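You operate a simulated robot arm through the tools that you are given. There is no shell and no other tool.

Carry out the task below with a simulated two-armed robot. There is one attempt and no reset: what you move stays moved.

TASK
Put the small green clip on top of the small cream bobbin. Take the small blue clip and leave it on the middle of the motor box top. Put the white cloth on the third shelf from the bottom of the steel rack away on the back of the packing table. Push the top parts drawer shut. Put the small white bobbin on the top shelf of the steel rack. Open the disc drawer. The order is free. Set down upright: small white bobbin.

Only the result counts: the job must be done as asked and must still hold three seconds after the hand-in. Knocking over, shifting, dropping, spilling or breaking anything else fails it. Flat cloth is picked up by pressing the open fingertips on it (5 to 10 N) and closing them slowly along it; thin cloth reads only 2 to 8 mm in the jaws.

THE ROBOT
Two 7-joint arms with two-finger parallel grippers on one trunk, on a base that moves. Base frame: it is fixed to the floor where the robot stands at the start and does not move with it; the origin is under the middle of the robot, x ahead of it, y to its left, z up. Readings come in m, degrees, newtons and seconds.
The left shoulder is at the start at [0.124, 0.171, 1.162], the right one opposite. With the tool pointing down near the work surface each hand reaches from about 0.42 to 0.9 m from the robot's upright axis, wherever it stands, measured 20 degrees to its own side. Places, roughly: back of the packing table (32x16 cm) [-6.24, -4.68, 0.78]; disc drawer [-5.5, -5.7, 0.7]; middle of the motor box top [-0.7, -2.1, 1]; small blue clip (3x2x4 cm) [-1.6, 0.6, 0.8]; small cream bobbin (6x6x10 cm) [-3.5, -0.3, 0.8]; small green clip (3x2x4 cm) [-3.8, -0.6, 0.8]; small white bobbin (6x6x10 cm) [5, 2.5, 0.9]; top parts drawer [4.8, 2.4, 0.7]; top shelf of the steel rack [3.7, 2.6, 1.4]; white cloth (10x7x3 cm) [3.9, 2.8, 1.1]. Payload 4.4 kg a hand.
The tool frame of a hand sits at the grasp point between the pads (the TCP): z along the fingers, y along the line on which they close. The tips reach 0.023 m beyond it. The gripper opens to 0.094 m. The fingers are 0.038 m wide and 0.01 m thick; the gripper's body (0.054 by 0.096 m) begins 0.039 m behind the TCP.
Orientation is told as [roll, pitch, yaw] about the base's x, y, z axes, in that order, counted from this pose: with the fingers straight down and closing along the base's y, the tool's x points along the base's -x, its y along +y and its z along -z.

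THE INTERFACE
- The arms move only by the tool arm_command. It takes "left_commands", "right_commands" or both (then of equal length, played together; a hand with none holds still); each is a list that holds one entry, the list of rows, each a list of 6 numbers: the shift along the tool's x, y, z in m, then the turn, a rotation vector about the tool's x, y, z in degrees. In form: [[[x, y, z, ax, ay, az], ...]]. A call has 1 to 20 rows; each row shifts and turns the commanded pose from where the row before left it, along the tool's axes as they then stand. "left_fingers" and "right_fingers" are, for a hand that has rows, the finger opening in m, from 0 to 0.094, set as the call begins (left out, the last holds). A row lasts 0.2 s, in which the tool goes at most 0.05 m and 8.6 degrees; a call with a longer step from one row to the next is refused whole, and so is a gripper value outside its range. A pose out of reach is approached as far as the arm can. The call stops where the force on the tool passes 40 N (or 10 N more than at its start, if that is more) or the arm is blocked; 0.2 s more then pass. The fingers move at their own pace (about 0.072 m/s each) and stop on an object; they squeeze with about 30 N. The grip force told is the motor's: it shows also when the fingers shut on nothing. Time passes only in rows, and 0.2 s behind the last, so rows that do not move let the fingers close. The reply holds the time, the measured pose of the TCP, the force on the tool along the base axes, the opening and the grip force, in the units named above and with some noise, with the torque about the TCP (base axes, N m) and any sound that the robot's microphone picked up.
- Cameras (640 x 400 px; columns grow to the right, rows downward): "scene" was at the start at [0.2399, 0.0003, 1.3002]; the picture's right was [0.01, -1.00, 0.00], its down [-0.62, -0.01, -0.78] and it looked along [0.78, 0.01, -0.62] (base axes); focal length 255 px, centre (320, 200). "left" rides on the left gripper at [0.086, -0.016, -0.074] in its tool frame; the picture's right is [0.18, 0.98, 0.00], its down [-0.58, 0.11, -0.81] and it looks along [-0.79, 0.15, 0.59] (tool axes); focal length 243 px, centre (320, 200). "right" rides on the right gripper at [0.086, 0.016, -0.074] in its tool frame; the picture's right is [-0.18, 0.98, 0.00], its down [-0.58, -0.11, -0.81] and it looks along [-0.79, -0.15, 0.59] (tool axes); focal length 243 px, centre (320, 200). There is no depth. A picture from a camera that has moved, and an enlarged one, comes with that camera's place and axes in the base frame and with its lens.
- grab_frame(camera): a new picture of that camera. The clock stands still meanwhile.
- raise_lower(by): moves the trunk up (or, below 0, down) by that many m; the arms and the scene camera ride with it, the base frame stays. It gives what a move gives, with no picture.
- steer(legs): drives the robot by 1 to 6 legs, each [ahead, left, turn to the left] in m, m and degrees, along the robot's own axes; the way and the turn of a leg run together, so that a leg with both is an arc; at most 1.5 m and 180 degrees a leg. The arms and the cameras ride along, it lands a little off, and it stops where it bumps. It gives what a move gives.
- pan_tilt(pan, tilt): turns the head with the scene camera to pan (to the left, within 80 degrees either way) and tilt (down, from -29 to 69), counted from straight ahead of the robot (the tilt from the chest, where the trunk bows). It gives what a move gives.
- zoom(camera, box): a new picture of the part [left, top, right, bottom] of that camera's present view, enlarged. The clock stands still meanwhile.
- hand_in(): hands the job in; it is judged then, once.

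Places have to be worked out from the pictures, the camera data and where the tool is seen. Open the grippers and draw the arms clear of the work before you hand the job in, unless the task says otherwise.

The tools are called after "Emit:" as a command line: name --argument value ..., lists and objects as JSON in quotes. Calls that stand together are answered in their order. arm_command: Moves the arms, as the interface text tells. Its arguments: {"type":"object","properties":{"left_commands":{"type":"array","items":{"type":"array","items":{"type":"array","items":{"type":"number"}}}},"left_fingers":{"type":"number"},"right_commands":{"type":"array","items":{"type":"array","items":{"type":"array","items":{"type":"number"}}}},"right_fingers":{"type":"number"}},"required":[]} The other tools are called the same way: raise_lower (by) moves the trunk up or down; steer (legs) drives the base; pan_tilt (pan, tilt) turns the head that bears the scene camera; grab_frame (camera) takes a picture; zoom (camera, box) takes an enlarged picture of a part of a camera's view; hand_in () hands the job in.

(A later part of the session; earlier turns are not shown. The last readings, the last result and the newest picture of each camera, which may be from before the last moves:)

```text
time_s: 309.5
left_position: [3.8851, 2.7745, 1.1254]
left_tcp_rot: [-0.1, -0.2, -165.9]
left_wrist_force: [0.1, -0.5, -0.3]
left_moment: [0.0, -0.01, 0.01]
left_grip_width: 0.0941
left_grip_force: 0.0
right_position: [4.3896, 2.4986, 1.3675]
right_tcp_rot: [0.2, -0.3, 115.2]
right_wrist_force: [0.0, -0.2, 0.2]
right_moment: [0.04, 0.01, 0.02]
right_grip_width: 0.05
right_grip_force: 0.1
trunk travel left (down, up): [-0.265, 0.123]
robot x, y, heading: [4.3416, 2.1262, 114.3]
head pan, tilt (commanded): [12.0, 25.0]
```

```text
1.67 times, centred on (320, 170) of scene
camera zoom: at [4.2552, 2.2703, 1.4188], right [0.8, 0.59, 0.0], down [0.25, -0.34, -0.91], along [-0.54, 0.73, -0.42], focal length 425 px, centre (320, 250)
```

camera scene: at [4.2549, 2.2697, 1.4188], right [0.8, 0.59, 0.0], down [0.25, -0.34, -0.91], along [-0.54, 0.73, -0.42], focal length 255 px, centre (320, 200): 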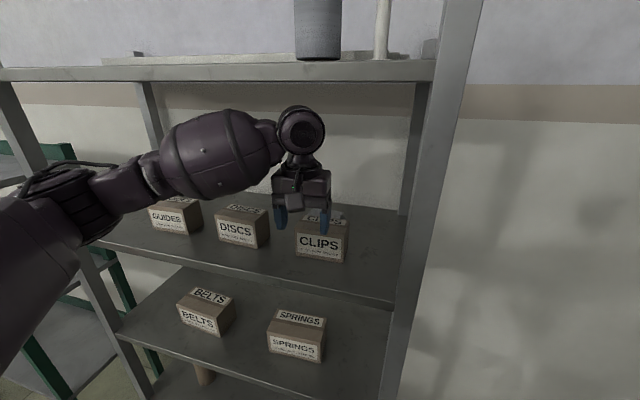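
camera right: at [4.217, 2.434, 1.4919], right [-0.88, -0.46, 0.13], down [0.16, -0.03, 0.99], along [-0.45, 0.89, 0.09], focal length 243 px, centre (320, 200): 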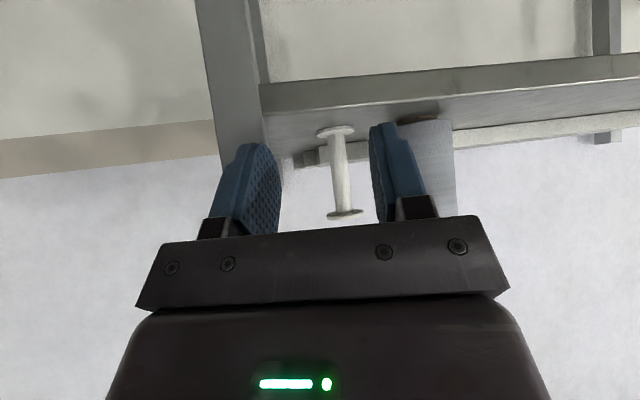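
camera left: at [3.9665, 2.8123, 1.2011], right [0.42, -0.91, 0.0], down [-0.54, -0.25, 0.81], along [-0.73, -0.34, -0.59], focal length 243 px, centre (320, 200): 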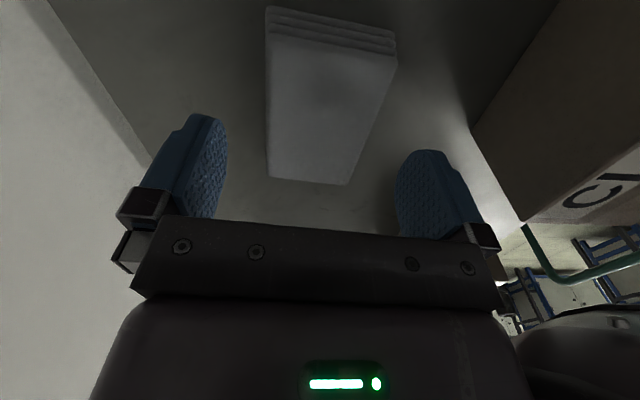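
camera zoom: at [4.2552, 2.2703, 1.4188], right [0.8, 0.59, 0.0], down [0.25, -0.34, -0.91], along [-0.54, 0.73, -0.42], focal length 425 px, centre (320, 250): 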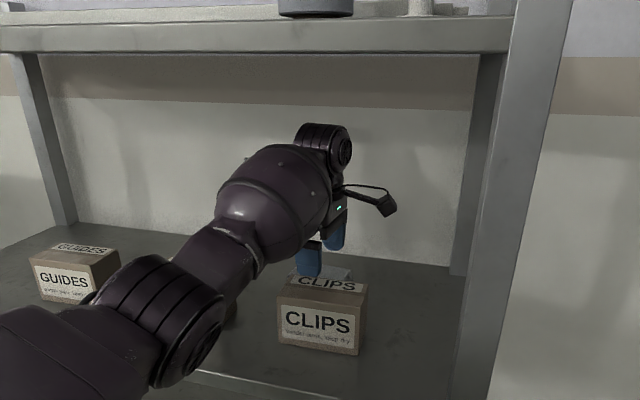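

Aligned. I continue down in small steps, watching the force.

Emit:
arm_command --left_commands '[[[0, 0, 0.015, 0, 0, 0], [0, 0, 0.01, 0, 0, 0], [0, 0, 0, 0, 0, 0]]]'

Emit:
arm_command --left_commands '[[[0, 0, 0.005, 0, 0, 0], [0, 0, 0, 0, 0, 0]]]'

Emit:
grab_frame --camera "left"

```text
time_s: 310.3
left_position: [3.8865, 2.7766, 1.0988]
left_tcp_rot: [-0.1, 0.0, -165.9]
left_wrist_force: [0.3, -0.5, 1.0]
left_moment: [-0.01, 0.02, -0.05]
left_grip_width: 0.094
left_grip_force: 0.1
right_position: [4.3877, 2.4997, 1.3662]
right_tcp_rot: [0.2, -0.3, 115.2]
right_wrist_force: [-0.3, 0.0, -0.7]
right_moment: [0.01, 0.01, 0.04]
right_grip_width: 0.05
right_grip_force: 0.0
trunk travel left (down, up): [-0.265, 0.123]
robot x, y, heading: [4.3427, 2.1226, 114.3]
head pan, tilt (commanded): [12.0, 25.0]
```

```text
time_s: 310.9
left_position: [3.8862, 2.7764, 1.0953]
left_tcp_rot: [0.1, 0.0, -165.8]
left_wrist_force: [-0.7, -1.4, 0.8]
left_moment: [0.02, 0.02, 0.0]
left_grip_width: 0.0941
left_grip_force: 0.0
right_position: [4.388, 2.5001, 1.3666]
right_tcp_rot: [0.2, -0.4, 115.2]
right_wrist_force: [0.0, 0.5, -0.3]
right_moment: [-0.02, 0.02, -0.01]
right_grip_width: 0.0502
right_grip_force: 0.0
trunk travel left (down, up): [-0.265, 0.123]
robot x, y, heading: [4.3466, 2.1258, 114.7]
head pan, tilt (commanded): [12.0, 25.0]
```

```text
taken
camera left: at [3.9665, 2.8133, 1.1706], right [0.42, -0.91, 0.0], down [-0.54, -0.25, 0.81], along [-0.73, -0.34, -0.59], focal length 243 px, centre (320, 200)
```

left: 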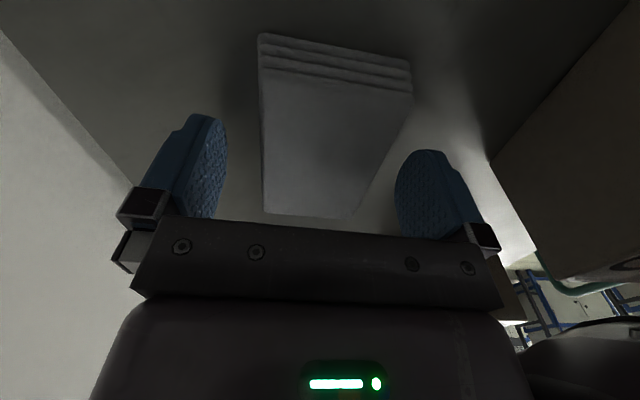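

Emit:
arm_command --left_commands '[[[0, 0, 0.005, 0, 0, 0], [0, 0, 0, 0, 0, 0]]]'

Emit:
arm_command --left_commands '[[[0, 0, 0.003, 0, 0, 0], [0, 0, 0, 0, 0, 0]]]'

```text
time_s: 311.5
left_position: [3.8863, 2.7747, 1.0893]
left_tcp_rot: [0.0, 0.0, -165.9]
left_wrist_force: [-0.3, -0.1, -0.6]
left_moment: [0.0, 0.0, -0.02]
left_grip_width: 0.0938
left_grip_force: 0.1
right_position: [4.3881, 2.4988, 1.3657]
right_tcp_rot: [0.3, -0.2, 115.1]
right_wrist_force: [0.2, -0.3, 0.4]
right_moment: [0.02, 0.01, 0.0]
right_grip_width: 0.0502
right_grip_force: 0.1
trunk travel left (down, up): [-0.265, 0.123]
robot x, y, heading: [4.3425, 2.1232, 114.5]
head pan, tilt (commanded): [12.0, 25.0]
```

```text
time_s: 312.1
left_position: [3.8861, 2.7751, 1.0875]
left_tcp_rot: [0.0, 0.0, -166.0]
left_wrist_force: [0.5, -0.1, 0.5]
left_moment: [-0.02, 0.0, 0.03]
left_grip_width: 0.094
left_grip_force: 0.1
right_position: [4.3883, 2.4984, 1.3656]
right_tcp_rot: [0.2, -0.2, 115.1]
right_wrist_force: [-1.2, 0.5, 1.0]
right_moment: [0.0, -0.03, -0.01]
right_grip_width: 0.0503
right_grip_force: 0.0
trunk travel left (down, up): [-0.265, 0.123]
robot x, y, heading: [4.3394, 2.1241, 114.5]
head pan, tilt (commanded): [12.0, 25.0]
```

Emit:
arm_command --left_commands '[[[0, 0, 0.004, 0, 0, 0], [0, 0, 0, 0, 0, 0]]]'

Emit:
arm_command --left_commands '[[[0, 0, 0, 0, 0, 0], [0, 0, 0, 0, 0, 0], [0, 0, 0, 0, 0, 0], [0, 0, 0, 0, 0, 0]]]' --left_fingers 0.05

Emit:
grab_frame --camera "left"

```text
time_s: 312.7
left_position: [3.8865, 2.7747, 1.0827]
left_tcp_rot: [0.0, 0.0, -166.0]
left_wrist_force: [-0.2, 0.1, 0.1]
left_moment: [-0.03, -0.01, -0.01]
left_grip_width: 0.0938
left_grip_force: 0.1
right_position: [4.388, 2.4985, 1.3667]
right_tcp_rot: [0.2, -0.2, 115.2]
right_wrist_force: [0.5, 0.5, 0.0]
right_moment: [0.03, 0.0, -0.03]
right_grip_width: 0.0499
right_grip_force: 0.1
trunk travel left (down, up): [-0.265, 0.123]
robot x, y, heading: [4.341, 2.1241, 114.5]
head pan, tilt (commanded): [12.0, 25.0]
```

```text
time_s: 313.7
left_position: [3.8864, 2.7767, 1.0838]
left_tcp_rot: [0.1, 0.0, -165.9]
left_wrist_force: [0.9, 0.4, 0.0]
left_moment: [-0.01, 0.03, 0.01]
left_grip_width: 0.0631
left_grip_force: 30.1
right_position: [4.3894, 2.4985, 1.3659]
right_tcp_rot: [0.1, -0.2, 115.1]
right_wrist_force: [1.0, -0.6, -0.6]
right_moment: [0.0, 0.02, 0.01]
right_grip_width: 0.05
right_grip_force: 0.1
trunk travel left (down, up): [-0.265, 0.123]
robot x, y, heading: [4.3422, 2.1237, 114.2]
head pan, tilt (commanded): [12.0, 25.0]
```

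```text
taken
camera left: at [3.9677, 2.8129, 1.1584], right [0.42, -0.91, 0.0], down [-0.54, -0.25, 0.81], along [-0.73, -0.34, -0.59], focal length 243 px, centre (320, 200)
```

left: 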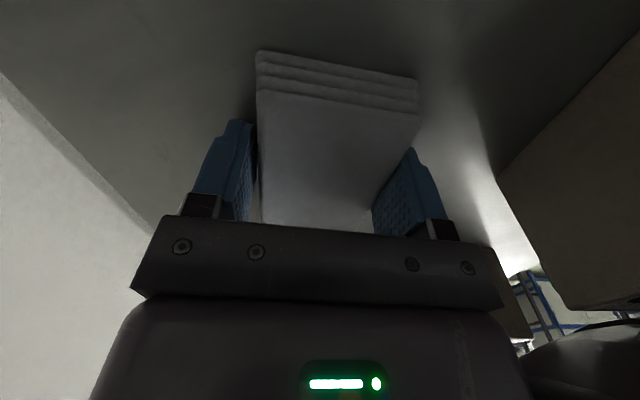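

The cloth is gripped (63 mm, 30 N). I lift it to pass over the box, below the top shelf, and draw it straight out.

Emit:
arm_command --left_commands '[[[0, 0, -0.01, 0, 0, 0], [0, 0, -0.03, 0, 0, 0], [0, 0, -0.035, 0, 0, 0], [0, 0, -0.033, 0, 0, 0], [0, 0, 0, 0, 0, 0]]]'

Emit:
grab_frame --camera "left"

Emit:
zoom --camera "scene" --box '[200, 50, 440, 290]'

```text
time_s: 314.9
left_position: [3.8881, 2.7754, 1.1888]
left_tcp_rot: [0.1, -0.1, -166.0]
left_wrist_force: [0.1, -0.4, -0.5]
left_moment: [0.01, 0.02, -0.01]
left_grip_width: 0.0632
left_grip_force: 30.1
right_position: [4.3899, 2.5002, 1.3668]
right_tcp_rot: [0.2, -0.2, 115.2]
right_wrist_force: [-0.3, 0.3, 0.2]
right_moment: [0.05, 0.0, -0.03]
right_grip_width: 0.0499
right_grip_force: 0.1
trunk travel left (down, up): [-0.265, 0.123]
robot x, y, heading: [4.3451, 2.1261, 114.3]
head pan, tilt (commanded): [12.0, 25.0]
```

```text
taken
camera left: at [3.9687, 2.8122, 1.2633], right [0.42, -0.91, 0.0], down [-0.54, -0.25, 0.81], along [-0.73, -0.34, -0.59], focal length 243 px, centre (320, 200)
```

left: 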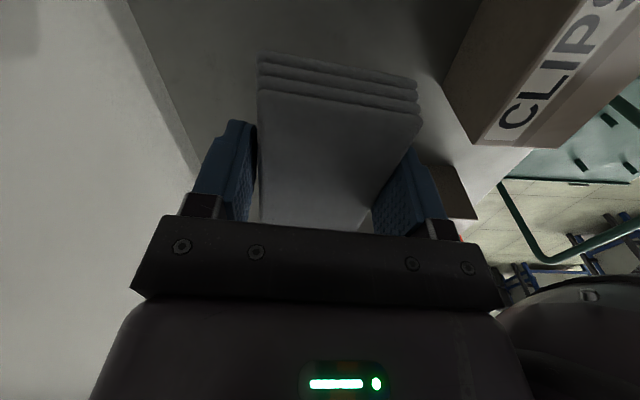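

```text
1.67 times, centred on (320, 170) of scene
camera zoom: at [4.2551, 2.2714, 1.4185], right [0.8, 0.59, 0.0], down [0.25, -0.34, -0.91], along [-0.54, 0.73, -0.42], focal length 425 px, centre (320, 250)
```

zoom: 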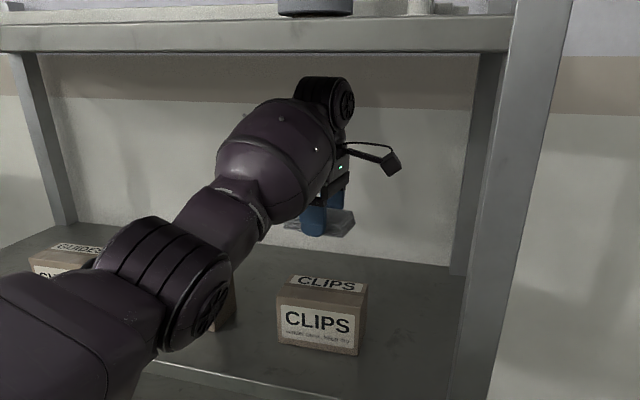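

The cloth comes up whole. I raise 4 mm more and pull straight back out of the rack.

Emit:
arm_command --left_commands '[[[0, 0, -0.004, 0, 0, 0], [0.0075, 0.0413, 0, 0, 0, 0], [0.0075, 0.0413, 0, 0, 0, 0], [0.0075, 0.0413, 0, 0, 0, 0], [0.0075, 0.0413, 0, 0, 0, 0], [0, 0, 0, 0, 0, 0]]]'

Emit:
grab_frame --camera "scene"

Emit:
arm_command --left_commands '[[[0.0075, 0.0413, 0, 0, 0, 0], [0.0075, 0.0413, 0, 0, 0, 0], [0.0075, 0.0413, 0, 0, 0, 0], [0.0075, 0.0413, 0, 0, 0, 0], [0.0075, 0.0413, 0, 0, 0, 0], [0, 0, 0, 0, 0, 0]]]'

Emit:
grab_frame --camera "scene"

```text
time_s: 316.3
left_position: [3.956, 2.6216, 1.1951]
left_tcp_rot: [0.1, -0.1, -165.8]
left_wrist_force: [0.1, 0.3, 0.0]
left_moment: [0.02, 0.0, -0.03]
left_grip_width: 0.0631
left_grip_force: 30.1
right_position: [4.3891, 2.5002, 1.3661]
right_tcp_rot: [0.1, -0.4, 115.2]
right_wrist_force: [0.0, 0.0, 0.5]
right_moment: [0.03, 0.02, -0.02]
right_grip_width: 0.0503
right_grip_force: 0.1
trunk travel left (down, up): [-0.265, 0.123]
robot x, y, heading: [4.3414, 2.1219, 114.4]
head pan, tilt (commanded): [12.0, 25.0]
```

```text
taken
camera scene: at [4.2548, 2.2713, 1.4185], right [0.8, 0.59, 0.0], down [0.25, -0.34, -0.91], along [-0.54, 0.73, -0.42], focal length 255 px, centre (320, 200)
```

scene: 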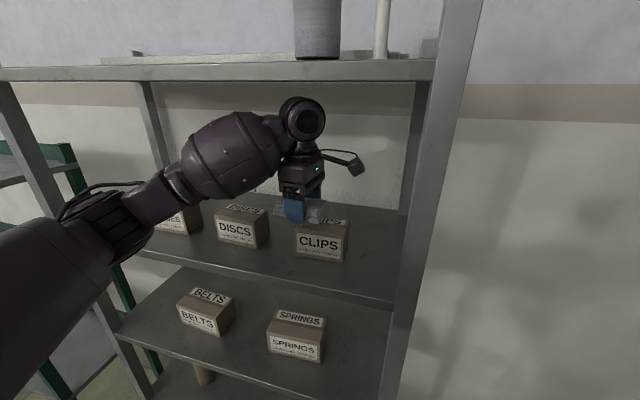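

```text
time_s: 317.7
left_position: [4.042, 2.434, 1.1923]
left_tcp_rot: [0.0, 0.0, -165.8]
left_wrist_force: [0.6, 0.4, 0.2]
left_moment: [-0.01, -0.02, -0.01]
left_grip_width: 0.0634
left_grip_force: 29.9
right_position: [4.3879, 2.4989, 1.3663]
right_tcp_rot: [0.3, -0.3, 115.2]
right_wrist_force: [-0.2, 0.4, -0.2]
right_moment: [0.03, 0.01, -0.04]
right_grip_width: 0.0502
right_grip_force: 0.0
trunk travel left (down, up): [-0.265, 0.123]
robot x, y, heading: [4.3455, 2.1237, 114.4]
head pan, tilt (commanded): [12.0, 25.0]
```

```text
taken
camera scene: at [4.2547, 2.2714, 1.4185], right [0.8, 0.59, 0.0], down [0.25, -0.34, -0.91], along [-0.54, 0.73, -0.42], focal length 255 px, centre (320, 200)
```

scene: 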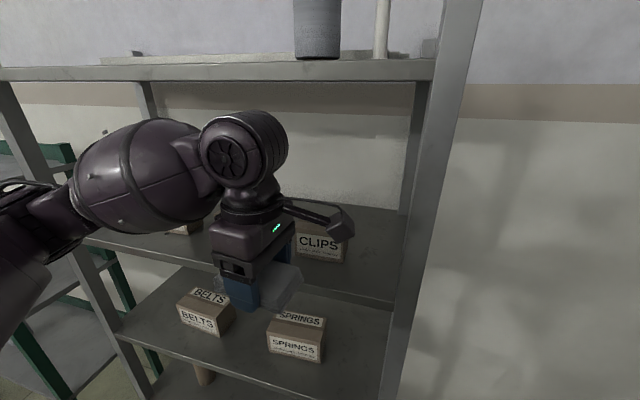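

The cloth is out, boxes untouched. I raise the trunk (to pass over the dispenser tap), square up, and back out along my earlier path.

Emit:
raise_lower --by 0.12

Emit:
steer --legs '[[0, 0, -4.5], [-0.6, 0, 0], [-0.6, 0, 0]]'

Emit:
grab_frame --camera "scene"

```text
time_s: 319.2
left_position: [4.0426, 2.4316, 1.3153]
left_tcp_rot: [0.0, -0.1, -165.9]
left_wrist_force: [-0.4, -0.5, -1.3]
left_moment: [0.0, -0.02, 0.0]
left_grip_width: 0.0632
left_grip_force: 30.3
right_position: [4.3881, 2.4992, 1.4862]
right_tcp_rot: [0.2, -0.3, 115.2]
right_wrist_force: [0.5, -0.4, 0.4]
right_moment: [-0.01, -0.02, 0.03]
right_grip_width: 0.0501
right_grip_force: 0.1
trunk travel left (down, up): [-0.385, 0.003]
robot x, y, heading: [4.3404, 2.1248, 114.9]
head pan, tilt (commanded): [12.0, 25.0]
```

```text
time_s: 326.1
left_position: [4.4727, 1.3184, 1.3157]
left_tcp_rot: [-0.1, -0.1, -170.7]
left_wrist_force: [0.0, -0.2, -1.0]
left_moment: [0.01, -0.01, 0.0]
left_grip_width: 0.063
left_grip_force: 30.1
right_position: [4.8235, 1.3562, 1.4869]
right_tcp_rot: [0.2, -0.3, 110.5]
right_wrist_force: [-0.4, -0.1, -0.4]
right_moment: [0.0, 0.0, 0.01]
right_grip_width: 0.05
right_grip_force: 0.0
trunk travel left (down, up): [-0.385, 0.003]
robot x, y, heading: [4.7458, 0.9872, 110.0]
head pan, tilt (commanded): [12.0, 25.0]
```

```text
taken
camera scene: at [4.6787, 1.1182, 1.5409], right [0.85, 0.53, 0.0], down [0.22, -0.36, -0.91], along [-0.48, 0.77, -0.42], focal length 255 px, centre (320, 200)
```

scene: 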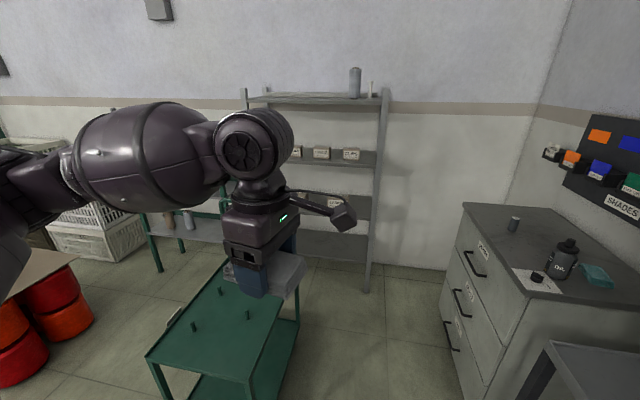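

Everything behind me is in order. I turn toward the west and drive back along the aisle with the cloth.

Emit:
steer --legs '[[0, 0, 89.5], [1.4, 0, 0], [1.4, 0, 0], [1.0, 0, 0]]'

Emit:
pan_tilt --pan 0 --tilt 20

Emit:
grab_frame --camera "scene"

```text
time_s: 348.3
left_position: [0.8025, -0.5127, 1.3153]
left_tcp_rot: [0.0, -0.1, -80.5]
left_wrist_force: [-0.4, 0.0, -0.3]
left_moment: [-0.03, -0.03, 0.0]
left_grip_width: 0.0632
left_grip_force: 29.9
right_position: [0.7633, -0.1622, 1.4867]
right_tcp_rot: [0.2, -0.3, -159.4]
right_wrist_force: [0.6, 0.1, -0.6]
right_moment: [0.01, 0.0, 0.02]
right_grip_width: 0.0501
right_grip_force: 0.1
trunk travel left (down, up): [-0.385, 0.003]
robot x, y, heading: [1.1329, -0.2382, -160.3]
head pan, tilt (commanded): [12.0, 25.0]
```

```text
time_s: 349.0
left_position: [0.8021, -0.512, 1.3134]
left_tcp_rot: [-0.1, -0.1, -80.5]
left_wrist_force: [0.2, 0.7, -0.1]
left_moment: [0.02, 0.02, 0.03]
left_grip_width: 0.0633
left_grip_force: 30.1
right_position: [0.7644, -0.1627, 1.487]
right_tcp_rot: [0.2, -0.3, -159.4]
right_wrist_force: [-0.3, 0.3, 0.0]
right_moment: [-0.01, -0.01, 0.02]
right_grip_width: 0.0499
right_grip_force: 0.1
trunk travel left (down, up): [-0.385, 0.003]
robot x, y, heading: [1.134, -0.2375, -160.0]
head pan, tilt (commanded): [0.0, 20.0]
```

```text
taken
camera scene: at [0.9937, -0.2906, 1.549], right [-0.34, 0.94, 0.0], down [0.32, 0.12, -0.94], along [-0.88, -0.32, -0.34], focal length 255 px, centre (320, 200)
```

scene: 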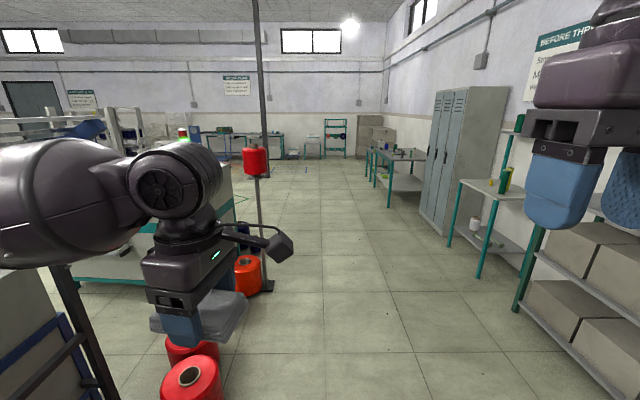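

The aisle is clear. I shift right and continue west to the area beyond table 2.

Emit:
steer --legs '[[1.4, -0.4, 0], [1.4, 0, 0], [1.4, 0, 0], [1.0, 0, 0]]'

Emit:
pan_tilt --pan 30 --tilt 15

Emit:
grab_frame --camera "scene"

```text
time_s: 374.6
left_position: [-4.3504, -1.7813, 1.3139]
left_tcp_rot: [0.1, -0.1, -82.2]
left_wrist_force: [-0.3, -0.5, -0.6]
left_moment: [0.0, 0.0, 0.0]
left_grip_width: 0.0632
left_grip_force: 29.5
right_position: [-4.3789, -1.4309, 1.4859]
right_tcp_rot: [0.2, -0.3, -161.2]
right_wrist_force: [0.4, 0.0, -0.3]
right_moment: [-0.01, 0.01, 0.01]
right_grip_width: 0.0502
right_grip_force: 0.0
trunk travel left (down, up): [-0.385, 0.003]
robot x, y, heading: [-4.0054, -1.5193, -161.9]
head pan, tilt (commanded): [0.0, 20.0]
```

```text
time_s: 375.5
left_position: [-4.35, -1.7816, 1.3148]
left_tcp_rot: [-0.1, -0.1, -82.2]
left_wrist_force: [0.0, 1.2, -0.1]
left_moment: [-0.01, 0.0, 0.0]
left_grip_width: 0.0628
left_grip_force: 29.8
right_position: [-4.3792, -1.4323, 1.4857]
right_tcp_rot: [0.1, -0.3, -161.2]
right_wrist_force: [0.3, -0.5, -0.3]
right_moment: [0.0, 0.02, 0.01]
right_grip_width: 0.0501
right_grip_force: 0.1
trunk travel left (down, up): [-0.385, 0.003]
robot x, y, heading: [-4.0113, -1.5175, -162.2]
head pan, tilt (commanded): [30.0, 15.0]
```

```text
taken
camera scene: at [-4.1267, -1.6066, 1.5571], right [-0.74, 0.67, 0.0], down [0.17, 0.19, -0.97], along [-0.65, -0.72, -0.26], focal length 255 px, centre (320, 200)
```

scene: 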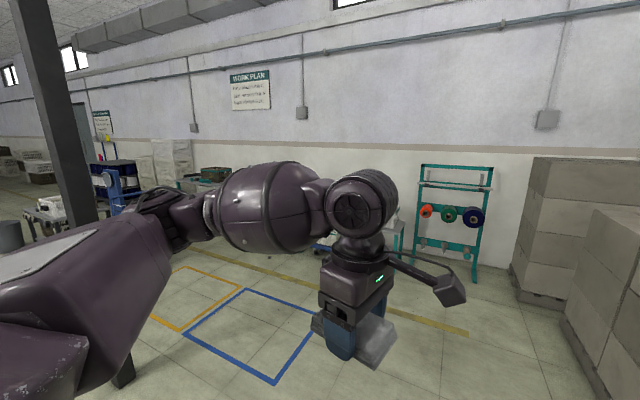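

I turn left to bring the packing table region into view past my arm.

Emit:
steer --legs '[[0, 0, 55]]'

Emit:
pan_tilt --pan -25 --tilt 18

Emit:
grab_frame --camera "scene"

```text
time_s: 378.4
left_position: [-3.9845, -1.9474, 1.3145]
left_tcp_rot: [0.0, -0.1, -26.8]
left_wrist_force: [0.5, -0.6, -0.8]
left_moment: [0.02, -0.01, 0.0]
left_grip_width: 0.063
left_grip_force: 30.1
right_position: [-4.2929, -1.7717, 1.4859]
right_tcp_rot: [0.1, -0.3, -105.6]
right_wrist_force: [-0.6, 0.2, 1.0]
right_moment: [-0.05, 0.01, 0.0]
right_grip_width: 0.0502
right_grip_force: 0.0
trunk travel left (down, up): [-0.385, 0.003]
robot x, y, heading: [-4.0083, -1.5209, -106.5]
head pan, tilt (commanded): [30.0, 15.0]
```

```text
time_s: 379.6
left_position: [-3.9855, -1.9478, 1.3141]
left_tcp_rot: [0.0, -0.1, -26.7]
left_wrist_force: [-0.3, 0.1, -0.6]
left_moment: [0.01, 0.01, -0.04]
left_grip_width: 0.0631
left_grip_force: 29.7
right_position: [-4.2917, -1.7724, 1.4852]
right_tcp_rot: [0.2, -0.3, -105.6]
right_wrist_force: [-1.3, -0.2, 0.3]
right_moment: [-0.01, 0.01, 0.01]
right_grip_width: 0.0499
right_grip_force: 0.0
trunk travel left (down, up): [-0.385, 0.003]
robot x, y, heading: [-4.0105, -1.5206, -106.6]
head pan, tilt (commanded): [-25.0, 18.0]
```

```text
taken
camera scene: at [-4.0873, -1.6446, 1.5522], right [-0.75, 0.66, 0.0], down [0.2, 0.23, -0.95], along [-0.63, -0.71, -0.31], focal length 255 px, centre (320, 200)
```

scene: 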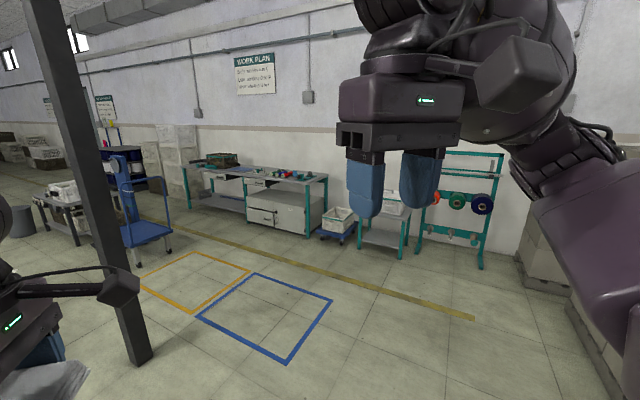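

The long bench by the far wall is the packing table with under-top drawers. I zoom in.

Emit:
zoom --camera "scene" --box '[170, 145, 346, 255]'

```text
3.64 times, centred on (258, 200) of scene
camera zoom: at [-4.0873, -1.6446, 1.5522], right [-0.75, 0.66, 0.0], down [0.2, 0.23, -0.95], along [-0.63, -0.71, -0.31], focal length 926 px, centre (546, 200)
```

zoom: 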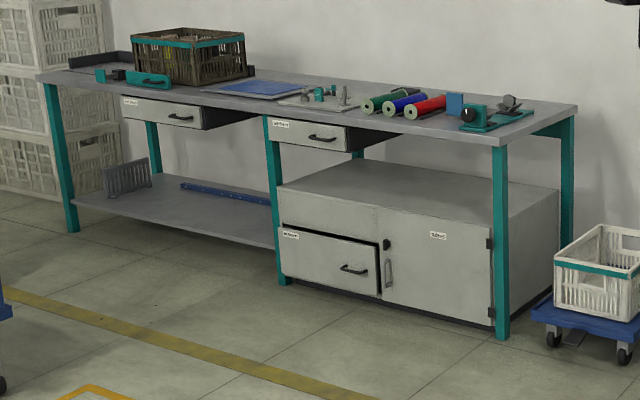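

The packing table's target spot (px ~292,172) is at its right-back part, behind coloured spools; the disc drawer is the left under-top drawer. I drive diagonally past the pillar to a stand-off in front of the table and turn to face it.

Emit:
steer --legs '[[0, 0, -7.2], [1.4, 0, 0], [1.3, 0, 0], [0, 0, -46.5]]'

Emit:
pan_tilt --pan 10 --tilt 30

Emit:
grab_frame --camera "scene"

```text
time_s: 395.5
left_position: [-5.355, -4.3107, 1.3145]
left_tcp_rot: [0.0, -0.1, -79.0]
left_wrist_force: [0.4, -0.3, -1.0]
left_moment: [0.02, 0.02, -0.01]
left_grip_width: 0.0631
left_grip_force: 30.3
right_position: [-5.4038, -3.96, 1.4859]
right_tcp_rot: [0.2, -0.2, -157.9]
right_wrist_force: [0.0, -0.4, 0.6]
right_moment: [-0.02, 0.02, -0.01]
right_grip_width: 0.0498
right_grip_force: 0.1
trunk travel left (down, up): [-0.385, 0.003]
robot x, y, heading: [-5.0297, -4.0288, -158.4]
head pan, tilt (commanded): [-25.0, 18.0]
```

```text
time_s: 396.5
left_position: [-5.356, -4.3097, 1.3155]
left_tcp_rot: [0.0, -0.1, -79.0]
left_wrist_force: [-0.7, 0.7, -0.7]
left_moment: [-0.01, -0.04, -0.02]
left_grip_width: 0.0632
left_grip_force: 29.7
right_position: [-5.402, -3.961, 1.4872]
right_tcp_rot: [0.2, -0.3, -157.9]
right_wrist_force: [0.7, -0.1, 0.0]
right_moment: [-0.02, 0.02, 0.01]
right_grip_width: 0.05
right_grip_force: 0.1
trunk travel left (down, up): [-0.385, 0.003]
robot x, y, heading: [-5.0291, -4.0297, -158.5]
head pan, tilt (commanded): [10.0, 30.0]
```

```text
taken
camera scene: at [-5.1613, -4.0962, 1.533], right [-0.52, 0.85, 0.0], down [0.43, 0.26, -0.87], along [-0.74, -0.45, -0.5], focal length 255 px, centre (320, 200)
```

scene: 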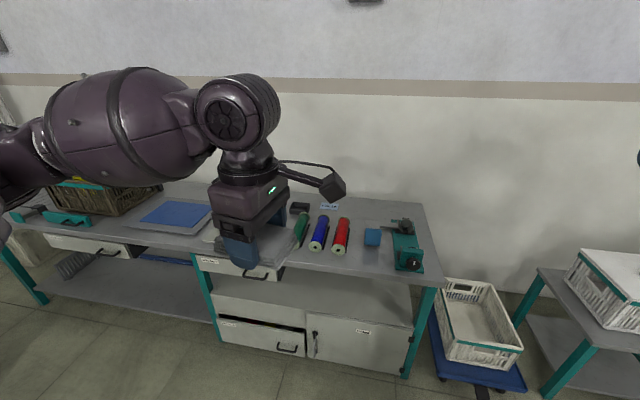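

Now I'm in front of the packing table. I zoom in on the right-back part of its top.

Emit:
zoom --camera "scene" --box '[250, 170, 450, 295]'

```text
3.20 times, centred on (350, 232) of scene
camera zoom: at [-5.1613, -4.0962, 1.533], right [-0.52, 0.85, 0.0], down [0.43, 0.26, -0.87], along [-0.74, -0.45, -0.5], focal length 815 px, centre (224, 96)
```

zoom: 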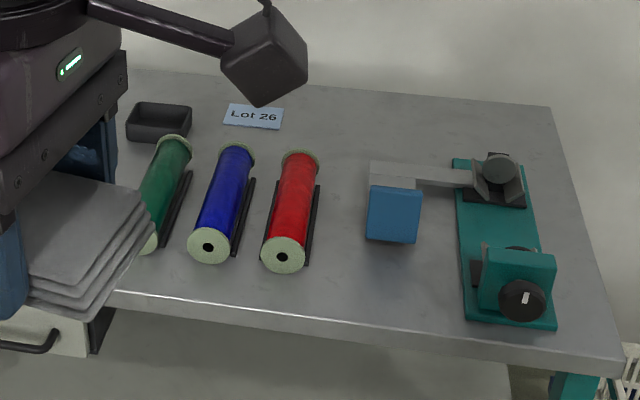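

The target zone (centre ≈e(-9.745,-2.205)) contains a "Lot 26" card; the free part right of the card around e(-9.755,-2.10) suits the cloth. I roll up to the table and lower the trunk.

Emit:
steer --legs '[[0, 0, -2], [0.5, -0.05, 0]]'

Emit:
raise_lower --by -0.28

Emit:
pan_tilt --pan 5 --tilt 40

Emit:
grab_frame --camera "scene"

```text
time_s: 399.9
left_position: [-5.8588, -4.4243, 1.3153]
left_tcp_rot: [-0.1, -0.1, -80.6]
left_wrist_force: [-0.2, -0.4, -0.5]
left_moment: [-0.03, -0.02, 0.01]
left_grip_width: 0.0633
left_grip_force: 30.0
right_position: [-5.898, -4.074, 1.4859]
right_tcp_rot: [0.3, -0.2, -159.3]
right_wrist_force: [0.5, 0.2, 1.3]
right_moment: [0.0, -0.01, 0.03]
right_grip_width: 0.0502
right_grip_force: 0.1
trunk travel left (down, up): [-0.385, 0.003]
robot x, y, heading: [-5.5263, -4.1512, -160.4]
head pan, tilt (commanded): [10.0, 30.0]
```

```text
time_s: 402.7
left_position: [-5.8915, -4.4356, 0.9602]
left_tcp_rot: [14.5, 2.6, -80.2]
left_wrist_force: [1.3, 0.8, -0.4]
left_moment: [0.0, 0.02, -0.03]
left_grip_width: 0.0635
left_grip_force: 30.2
right_position: [-5.897, -4.0733, 1.2077]
right_tcp_rot: [0.1, -0.4, -159.5]
right_wrist_force: [0.3, 1.2, 0.2]
right_moment: [-0.03, 0.04, -0.03]
right_grip_width: 0.0498
right_grip_force: 0.0
trunk travel left (down, up): [-0.105, 0.283]
robot x, y, heading: [-5.5302, -4.1469, -160.4]
head pan, tilt (commanded): [10.0, 30.0]
```

```text
time_s: 403.4
left_position: [-5.8925, -4.4348, 0.9581]
left_tcp_rot: [14.7, 2.6, -80.2]
left_wrist_force: [-1.1, 0.0, -0.9]
left_moment: [-0.02, -0.01, -0.01]
left_grip_width: 0.0631
left_grip_force: 29.6
right_position: [-5.8979, -4.0743, 1.206]
right_tcp_rot: [0.3, -0.3, -159.3]
right_wrist_force: [-1.2, 1.0, -0.1]
right_moment: [0.02, 0.02, -0.01]
right_grip_width: 0.05
right_grip_force: 0.1
trunk travel left (down, up): [-0.105, 0.283]
robot x, y, heading: [-5.5284, -4.1564, -160.3]
head pan, tilt (commanded): [5.0, 40.0]
```

```text
taken
camera scene: at [-5.8146, -4.2631, 1.2138], right [-0.42, 0.91, 0.0], down [0.58, 0.27, -0.77], along [-0.7, -0.32, -0.64], focal length 255 px, centre (320, 200)
```

scene: 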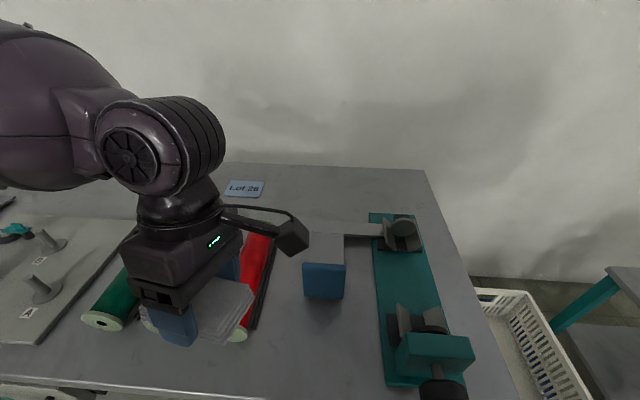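

The lowered, forward-leaning trunk left the left arm too folded (hand tilted 14°). I extend the hand forward and up, which should restore its pose.

Emit:
arm_command --left_commands '[[[-0.0035, -0.0197, -0.02, 0, 0, 0], [-0.0035, -0.0197, -0.02, 0, 0, 0], [-0.007, -0.0394, -0.01, 0, 0, 0], [-0.007, -0.0394, 0, 0, 0, 0], [0, 0, 0, 0, 0, 0]]]'

Emit:
grab_frame --camera "scene"

```text
time_s: 404.6
left_position: [-6.0127, -4.4769, 0.9774]
left_tcp_rot: [14.6, 2.6, -80.3]
left_wrist_force: [0.4, -0.6, 0.1]
left_moment: [0.02, -0.01, -0.02]
left_grip_width: 0.0631
left_grip_force: 30.4
right_position: [-5.8968, -4.0738, 1.2076]
right_tcp_rot: [0.3, -0.4, -159.3]
right_wrist_force: [0.6, 0.2, 0.5]
right_moment: [0.0, 0.01, 0.0]
right_grip_width: 0.0501
right_grip_force: 0.1
trunk travel left (down, up): [-0.105, 0.283]
robot x, y, heading: [-5.5293, -4.1504, -160.2]
head pan, tilt (commanded): [5.0, 40.0]
```

```text
taken
camera scene: at [-5.8139, -4.2629, 1.2141], right [-0.42, 0.91, 0.0], down [0.58, 0.27, -0.77], along [-0.7, -0.32, -0.64], focal length 255 px, centre (320, 200)
```

scene: 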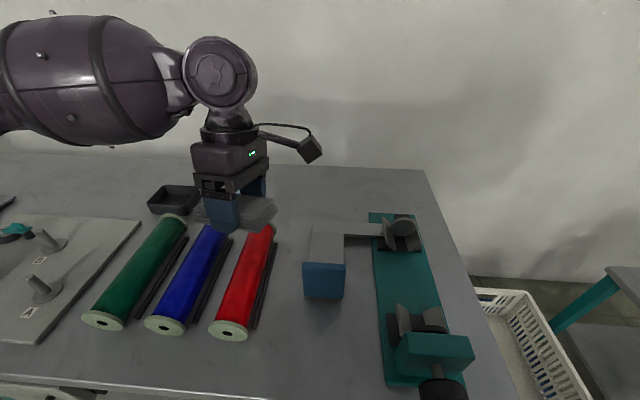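

The tilt became part of the commanded pose. I rotate back about the tool axes to level the cloth.

Emit:
arm_command --left_commands '[[[0, 0, -0.02, 7.3, 0, 0], [0, 0, -0.02, 7.3, 0, 0], [0, 0, 0, 0, -2.6, 0], [0, 0, 0, 0, 0, 0]]]'

Emit:
grab_frame --camera "scene"

Emit:
grab_frame --camera "left"

```text
time_s: 405.6
left_position: [-6.0215, -4.4802, 1.0143]
left_tcp_rot: [-0.1, 0.0, -80.2]
left_wrist_force: [-0.1, -0.3, -0.5]
left_moment: [0.0, -0.03, 0.0]
left_grip_width: 0.0631
left_grip_force: 30.1
right_position: [-5.8985, -4.0735, 1.2064]
right_tcp_rot: [0.2, -0.3, -159.4]
right_wrist_force: [-0.4, 0.4, 1.4]
right_moment: [-0.01, 0.02, 0.0]
right_grip_width: 0.0499
right_grip_force: 0.1
trunk travel left (down, up): [-0.105, 0.283]
robot x, y, heading: [-5.5286, -4.1458, -160.3]
head pan, tilt (commanded): [5.0, 40.0]
```

```text
taken
camera scene: at [-5.8142, -4.2631, 1.2139], right [-0.42, 0.91, 0.0], down [0.58, 0.27, -0.77], along [-0.7, -0.32, -0.64], focal length 255 px, centre (320, 200)
```

scene: 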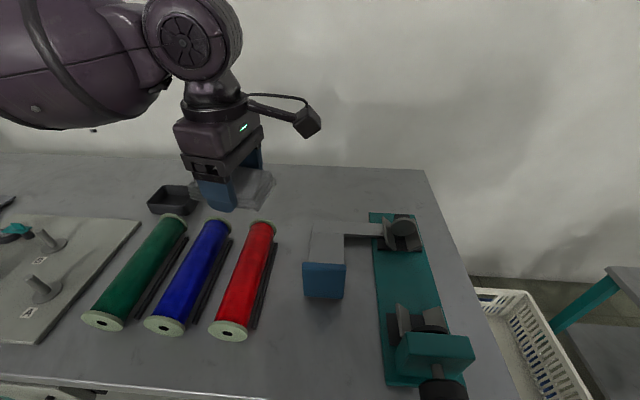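

```text
taken
camera left: at [-6.0506, -4.3981, 1.0895], right [0.94, 0.35, 0.0], down [0.21, -0.55, 0.81], along [0.28, -0.76, -0.59], focal length 243 px, centre (320, 200)
```

left: 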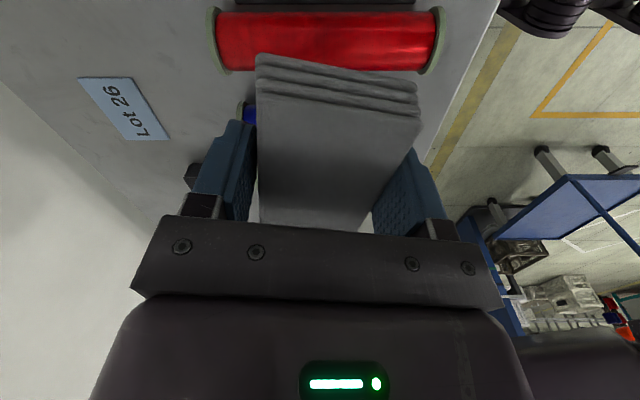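

Level again. I move the cloth over the free spot right of the card, staying high.

Emit:
arm_command --left_commands '[[[-0.0089, -0.039, 0, 0, 0, 0], [-0.0089, -0.039, 0, 0, 0, 0], [-0.0089, -0.039, 0, 0, 0, 0], [-0.0089, -0.039, 0, 0, 0, 0], [-0.0089, -0.039, 0, 0, 0, 0], [-0.0089, -0.039, 0, 0, 0, 0], [-0.0089, -0.039, 0, 0, 0, 0], [0, 0, 0, 0, 0, 0]]]'

Emit:
grab_frame --camera "scene"

Emit:
grab_frame --camera "left"

```text
time_s: 407.4
left_position: [-6.2792, -4.5925, 1.0148]
left_tcp_rot: [0.1, 0.0, -80.4]
left_wrist_force: [-0.5, 0.2, -0.3]
left_moment: [0.01, -0.01, 0.02]
left_grip_width: 0.0632
left_grip_force: 30.2
right_position: [-5.8979, -4.0736, 1.2058]
right_tcp_rot: [0.2, -0.3, -159.4]
right_wrist_force: [0.5, 1.2, -1.8]
right_moment: [-0.01, 0.0, 0.01]
right_grip_width: 0.0498
right_grip_force: 0.0
trunk travel left (down, up): [-0.105, 0.283]
robot x, y, heading: [-5.525, -4.1528, -160.2]
head pan, tilt (commanded): [5.0, 40.0]
```

```text
taken
camera scene: at [-5.8141, -4.2633, 1.214], right [-0.42, 0.91, 0.0], down [0.58, 0.27, -0.77], along [-0.7, -0.32, -0.64], focal length 255 px, centre (320, 200)
```

scene: 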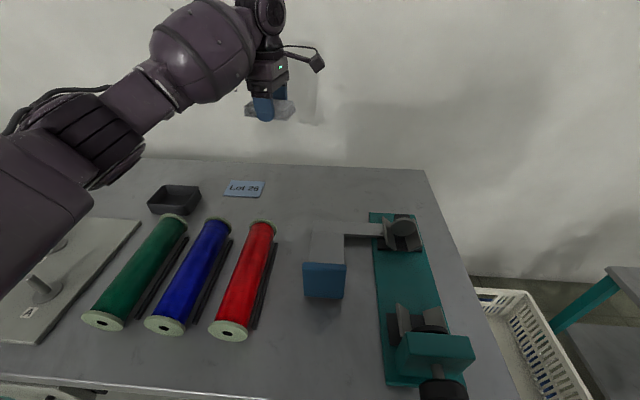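

```text
taken
camera left: at [-6.309, -4.5091, 1.0894], right [0.94, 0.35, 0.0], down [0.2, -0.55, 0.81], along [0.28, -0.76, -0.59], focal length 243 px, centre (320, 200)
```

left: 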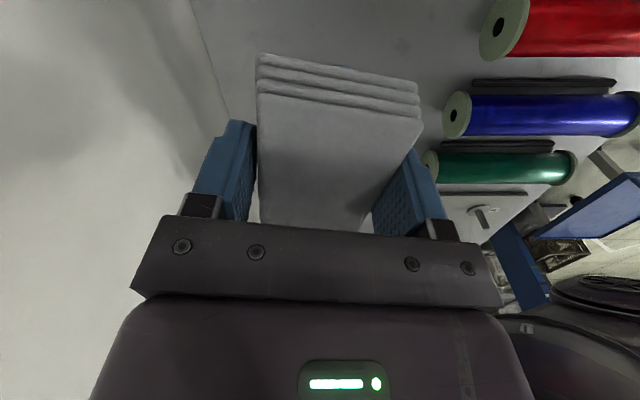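

The landing point is just right of the card; I shift 8 mm further right and lower in stages.

Emit:
arm_command --left_commands '[[[0.008, 0, 0.03, 0, 0, 0], [0, 0, 0.04, 0, 0, 0], [0, 0, 0.04, 0, 0, 0], [0, 0, 0, 0, 0, 0]]]'

Emit:
grab_frame --camera "scene"

```text
time_s: 408.4
left_position: [-6.2823, -4.5833, 0.9052]
left_tcp_rot: [0.0, 0.1, -80.4]
left_wrist_force: [-0.4, -0.2, 0.1]
left_moment: [0.01, -0.01, -0.03]
left_grip_width: 0.0634
left_grip_force: 30.1
right_position: [-5.8966, -4.0736, 1.2068]
right_tcp_rot: [0.2, -0.4, -159.4]
right_wrist_force: [-0.4, -0.7, 0.3]
right_moment: [0.01, 0.01, -0.01]
right_grip_width: 0.05
right_grip_force: 0.1
trunk travel left (down, up): [-0.105, 0.283]
robot x, y, heading: [-5.5267, -4.15, -160.2]
head pan, tilt (commanded): [5.0, 40.0]
```

```text
taken
camera scene: at [-5.8138, -4.2628, 1.2142], right [-0.42, 0.91, 0.0], down [0.58, 0.27, -0.77], along [-0.7, -0.32, -0.64], focal length 255 px, centre (320, 200)
```

scene: 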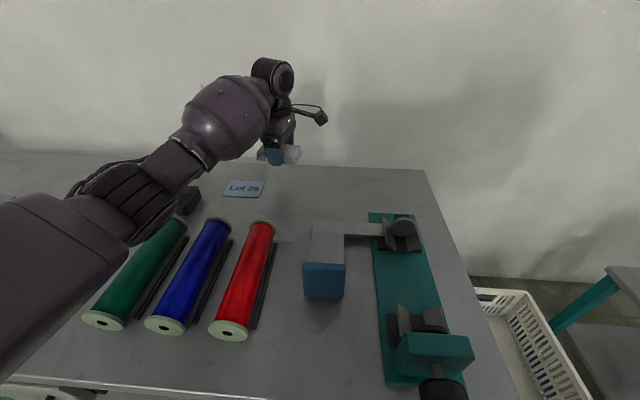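

My left elbow is low over the coloured spools. I use the right-hand camera (turned left) to judge the elbow's clearance before lowering further.

Emit:
arm_command --right_commands '[[[0, 0, 0, 0, 0, -7.5], [0, 0, 0, 0, 0, -7.5], [0, 0, 0, 0, 0, -7.5], [0, 0, 0, 0, 0, -7.5], [0, 0, 0, 0, 0, -7.5], [0, 0, 0, 0, 0, -7.5], [0, 0, 0, 0, 0, 0]]]'

Emit:
grab_frame --camera "right"

```text
time_s: 410.1
left_position: [-6.281, -4.5837, 0.9054]
left_tcp_rot: [0.1, 0.0, -80.2]
left_wrist_force: [-0.3, 0.0, -0.6]
left_moment: [0.0, -0.02, 0.04]
left_grip_width: 0.0634
left_grip_force: 30.3
right_position: [-5.8991, -4.0741, 1.2072]
right_tcp_rot: [-0.2, -0.4, -114.3]
right_wrist_force: [0.2, 0.2, 0.2]
right_moment: [-0.01, -0.03, -0.01]
right_grip_width: 0.05
right_grip_force: 0.1
trunk travel left (down, up): [-0.105, 0.283]
robot x, y, heading: [-5.531, -4.1525, -160.1]
head pan, tilt (commanded): [5.0, 40.0]
```

```text
taken
camera right: at [-5.8483, -4.001, 1.2826], right [0.82, -0.57, 0.0], down [-0.34, -0.48, 0.81], along [-0.46, -0.66, -0.59], focal length 243 px, centre (320, 200)
```

right: 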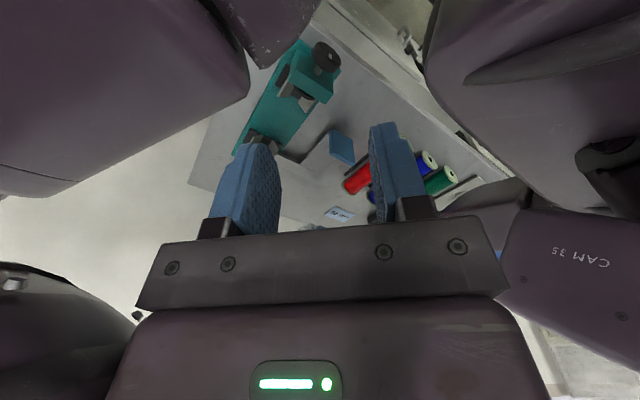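

Geometry suggests the elbow centre is at z≈1.05 (bottom ≈0.97), spools' tops ≈0.855. I lower half of the remaining way and recheck.

Emit:
arm_command --left_commands '[[[0, 0, 0.025, 0, 0, 0], [0, 0, 0.025, 0, 0, 0], [0, 0, 0, 0, 0, 0]]]'

Emit:
grab_frame --camera "scene"

Emit:
grab_frame --camera "left"

```text
time_s: 410.9
left_position: [-6.2805, -4.5835, 0.8557]
left_tcp_rot: [0.0, 0.0, -80.3]
left_wrist_force: [-0.2, -0.4, -0.8]
left_moment: [-0.01, 0.02, 0.05]
left_grip_width: 0.0632
left_grip_force: 29.8
right_position: [-5.8992, -4.0735, 1.2075]
right_tcp_rot: [0.0, -0.4, -114.4]
right_wrist_force: [-0.3, -0.6, -0.5]
right_moment: [0.03, 0.02, 0.01]
right_grip_width: 0.0498
right_grip_force: 0.0
trunk travel left (down, up): [-0.105, 0.283]
robot x, y, heading: [-5.5255, -4.1515, -160.1]
head pan, tilt (commanded): [5.0, 40.0]
```

```text
taken
camera scene: at [-5.8142, -4.2629, 1.214], right [-0.42, 0.91, 0.0], down [0.58, 0.27, -0.77], along [-0.7, -0.32, -0.64], focal length 255 px, centre (320, 200)
```

scene: 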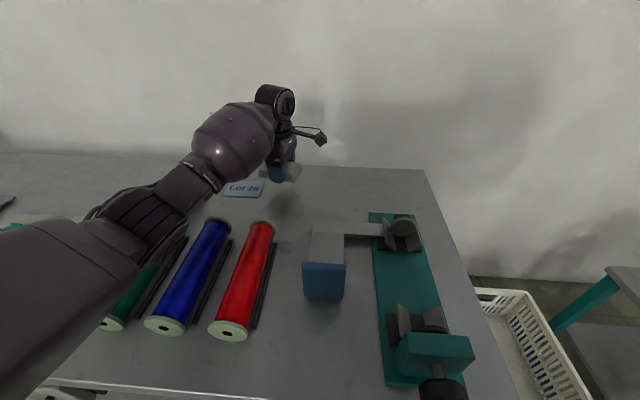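

```text
taken
camera left: at [-6.31, -4.5005, 0.9303], right [0.94, 0.35, 0.0], down [0.21, -0.55, 0.81], along [0.28, -0.76, -0.59], focal length 243 px, centre (320, 200)
```

left: 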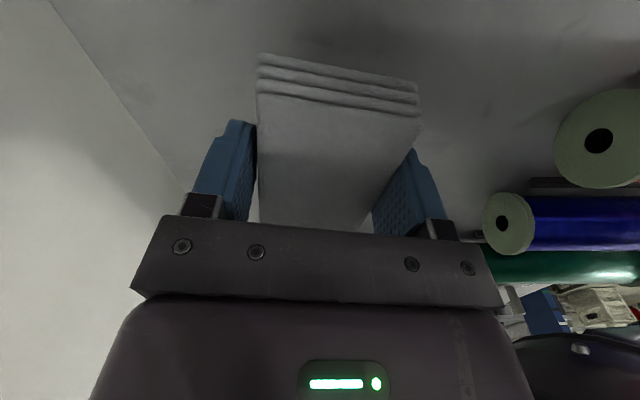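

The elbow drops only slowly (≈1.02), well above the spools. I lower toward the table.

Emit:
arm_command --left_commands '[[[0, 0, 0.02, 0, 0, 0], [0, 0, 0.012, 0, 0, 0], [0, 0, 0, 0, 0, 0]]]'

Emit:
arm_command --left_commands '[[[0, 0, 0.005, 0, 0, 0], [0, 0, 0, 0, 0, 0]]]'

Emit:
zoom --camera "scene" --box '[210, 120, 370, 220]'

```text
time_s: 411.6
left_position: [-6.2807, -4.5835, 0.821]
left_tcp_rot: [0.0, 0.0, -80.1]
left_wrist_force: [-0.3, -0.4, -0.6]
left_moment: [-0.01, 0.02, 0.0]
left_grip_width: 0.063
left_grip_force: 29.7
right_position: [-5.8993, -4.0738, 1.2069]
right_tcp_rot: [-0.1, -0.3, -114.3]
right_wrist_force: [0.6, -0.6, 1.0]
right_moment: [-0.01, -0.02, -0.02]
right_grip_width: 0.05
right_grip_force: 0.1
trunk travel left (down, up): [-0.105, 0.283]
robot x, y, heading: [-5.5293, -4.1522, -160.0]
head pan, tilt (commanded): [5.0, 40.0]
```

```text
time_s: 412.2
left_position: [-6.2812, -4.5818, 0.8158]
left_tcp_rot: [0.1, 0.0, -80.3]
left_wrist_force: [0.5, 0.2, 0.1]
left_moment: [-0.01, -0.01, 0.01]
left_grip_width: 0.0633
left_grip_force: 30.2
right_position: [-5.899, -4.074, 1.2062]
right_tcp_rot: [-0.1, -0.3, -114.4]
right_wrist_force: [-0.3, -0.1, 0.2]
right_moment: [-0.02, 0.0, -0.02]
right_grip_width: 0.05
right_grip_force: 0.1
trunk travel left (down, up): [-0.105, 0.283]
robot x, y, heading: [-5.5228, -4.1471, -160.3]
head pan, tilt (commanded): [5.0, 40.0]
```

```text
4.00 times, centred on (290, 170) of scene
camera zoom: at [-5.8145, -4.2631, 1.2138], right [-0.42, 0.91, 0.0], down [0.58, 0.27, -0.77], along [-0.7, -0.32, -0.64], focal length 1019 px, centre (440, 320)
```

zoom: 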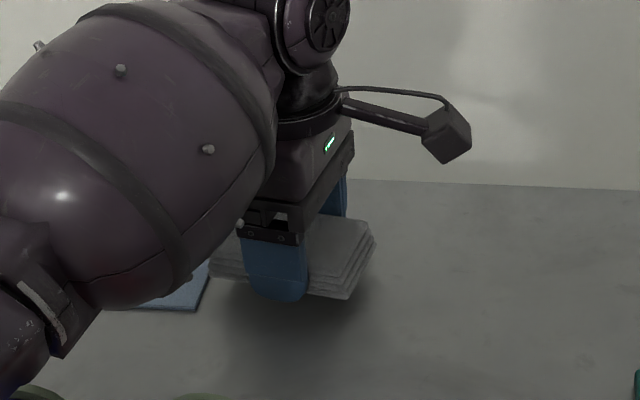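

The cloth is about 7 mm above the table, beside the card. I nudge 3 mm right and lower to contact.

Emit:
arm_command --left_commands '[[[0.003, 0, 0.003, 0, 0, 0], [0, 0, 0, 0, 0, 0]]]'

Emit:
arm_command --left_commands '[[[0, 0, 0.003, 0, 0, 0], [0, 0, 0, 0, 0, 0]]]'

```text
time_s: 412.9
left_position: [-6.281, -4.5799, 0.8126]
left_tcp_rot: [0.0, -0.1, -80.3]
left_wrist_force: [0.2, 0.1, -0.8]
left_moment: [0.0, -0.02, 0.03]
left_grip_width: 0.0631
left_grip_force: 29.9
right_position: [-5.8995, -4.073, 1.206]
right_tcp_rot: [0.0, -0.3, -114.4]
right_wrist_force: [0.6, -0.2, 0.0]
right_moment: [0.03, 0.01, 0.02]
right_grip_width: 0.05
right_grip_force: 0.1
trunk travel left (down, up): [-0.105, 0.283]
robot x, y, heading: [-5.5269, -4.1515, -160.3]
head pan, tilt (commanded): [5.0, 40.0]
```

```text
time_s: 413.4
left_position: [-6.2813, -4.5799, 0.8102]
left_tcp_rot: [0.1, 0.0, -80.1]
left_wrist_force: [0.1, -0.9, -0.1]
left_moment: [0.03, -0.01, -0.04]
left_grip_width: 0.0632
left_grip_force: 29.9
right_position: [-5.8987, -4.0745, 1.2074]
right_tcp_rot: [-0.1, -0.4, -114.4]
right_wrist_force: [0.0, -0.3, 0.1]
right_moment: [-0.04, 0.01, 0.02]
right_grip_width: 0.0501
right_grip_force: 0.0
trunk travel left (down, up): [-0.105, 0.283]
robot x, y, heading: [-5.5295, -4.1537, -159.9]
head pan, tilt (commanded): [5.0, 40.0]
```

Emit:
arm_command --left_commands '[[[0, 0, 0.002, 0, 0, 0], [0, 0, 0, 0, 0, 0]]]'

Emit:
zoom --camera "scene" --box '[230, 140, 326, 200]'

```text
time_s: 414.1
left_position: [-6.2817, -4.5794, 0.8086]
left_tcp_rot: [0.2, -0.1, -80.3]
left_wrist_force: [-0.6, -0.1, 0.2]
left_moment: [-0.03, -0.01, 0.02]
left_grip_width: 0.063
left_grip_force: 29.7
right_position: [-5.8997, -4.0738, 1.2068]
right_tcp_rot: [-0.2, -0.3, -114.4]
right_wrist_force: [0.0, 0.1, -0.2]
right_moment: [-0.02, 0.0, -0.04]
right_grip_width: 0.0502
right_grip_force: 0.0
trunk travel left (down, up): [-0.105, 0.283]
robot x, y, heading: [-5.5306, -4.1519, -160.3]
head pan, tilt (commanded): [5.0, 40.0]
```

```text
6.67 times, centred on (278, 170) of scene
camera zoom: at [-5.8145, -4.2631, 1.2138], right [-0.42, 0.91, 0.0], down [0.58, 0.27, -0.77], along [-0.7, -0.32, -0.64], focal length 1698 px, centre (600, 400)
```

zoom: 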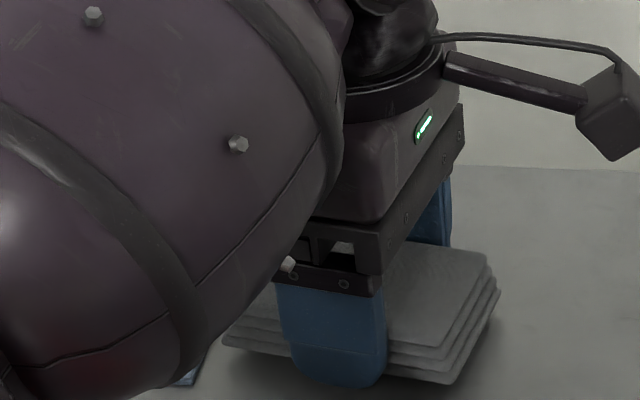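

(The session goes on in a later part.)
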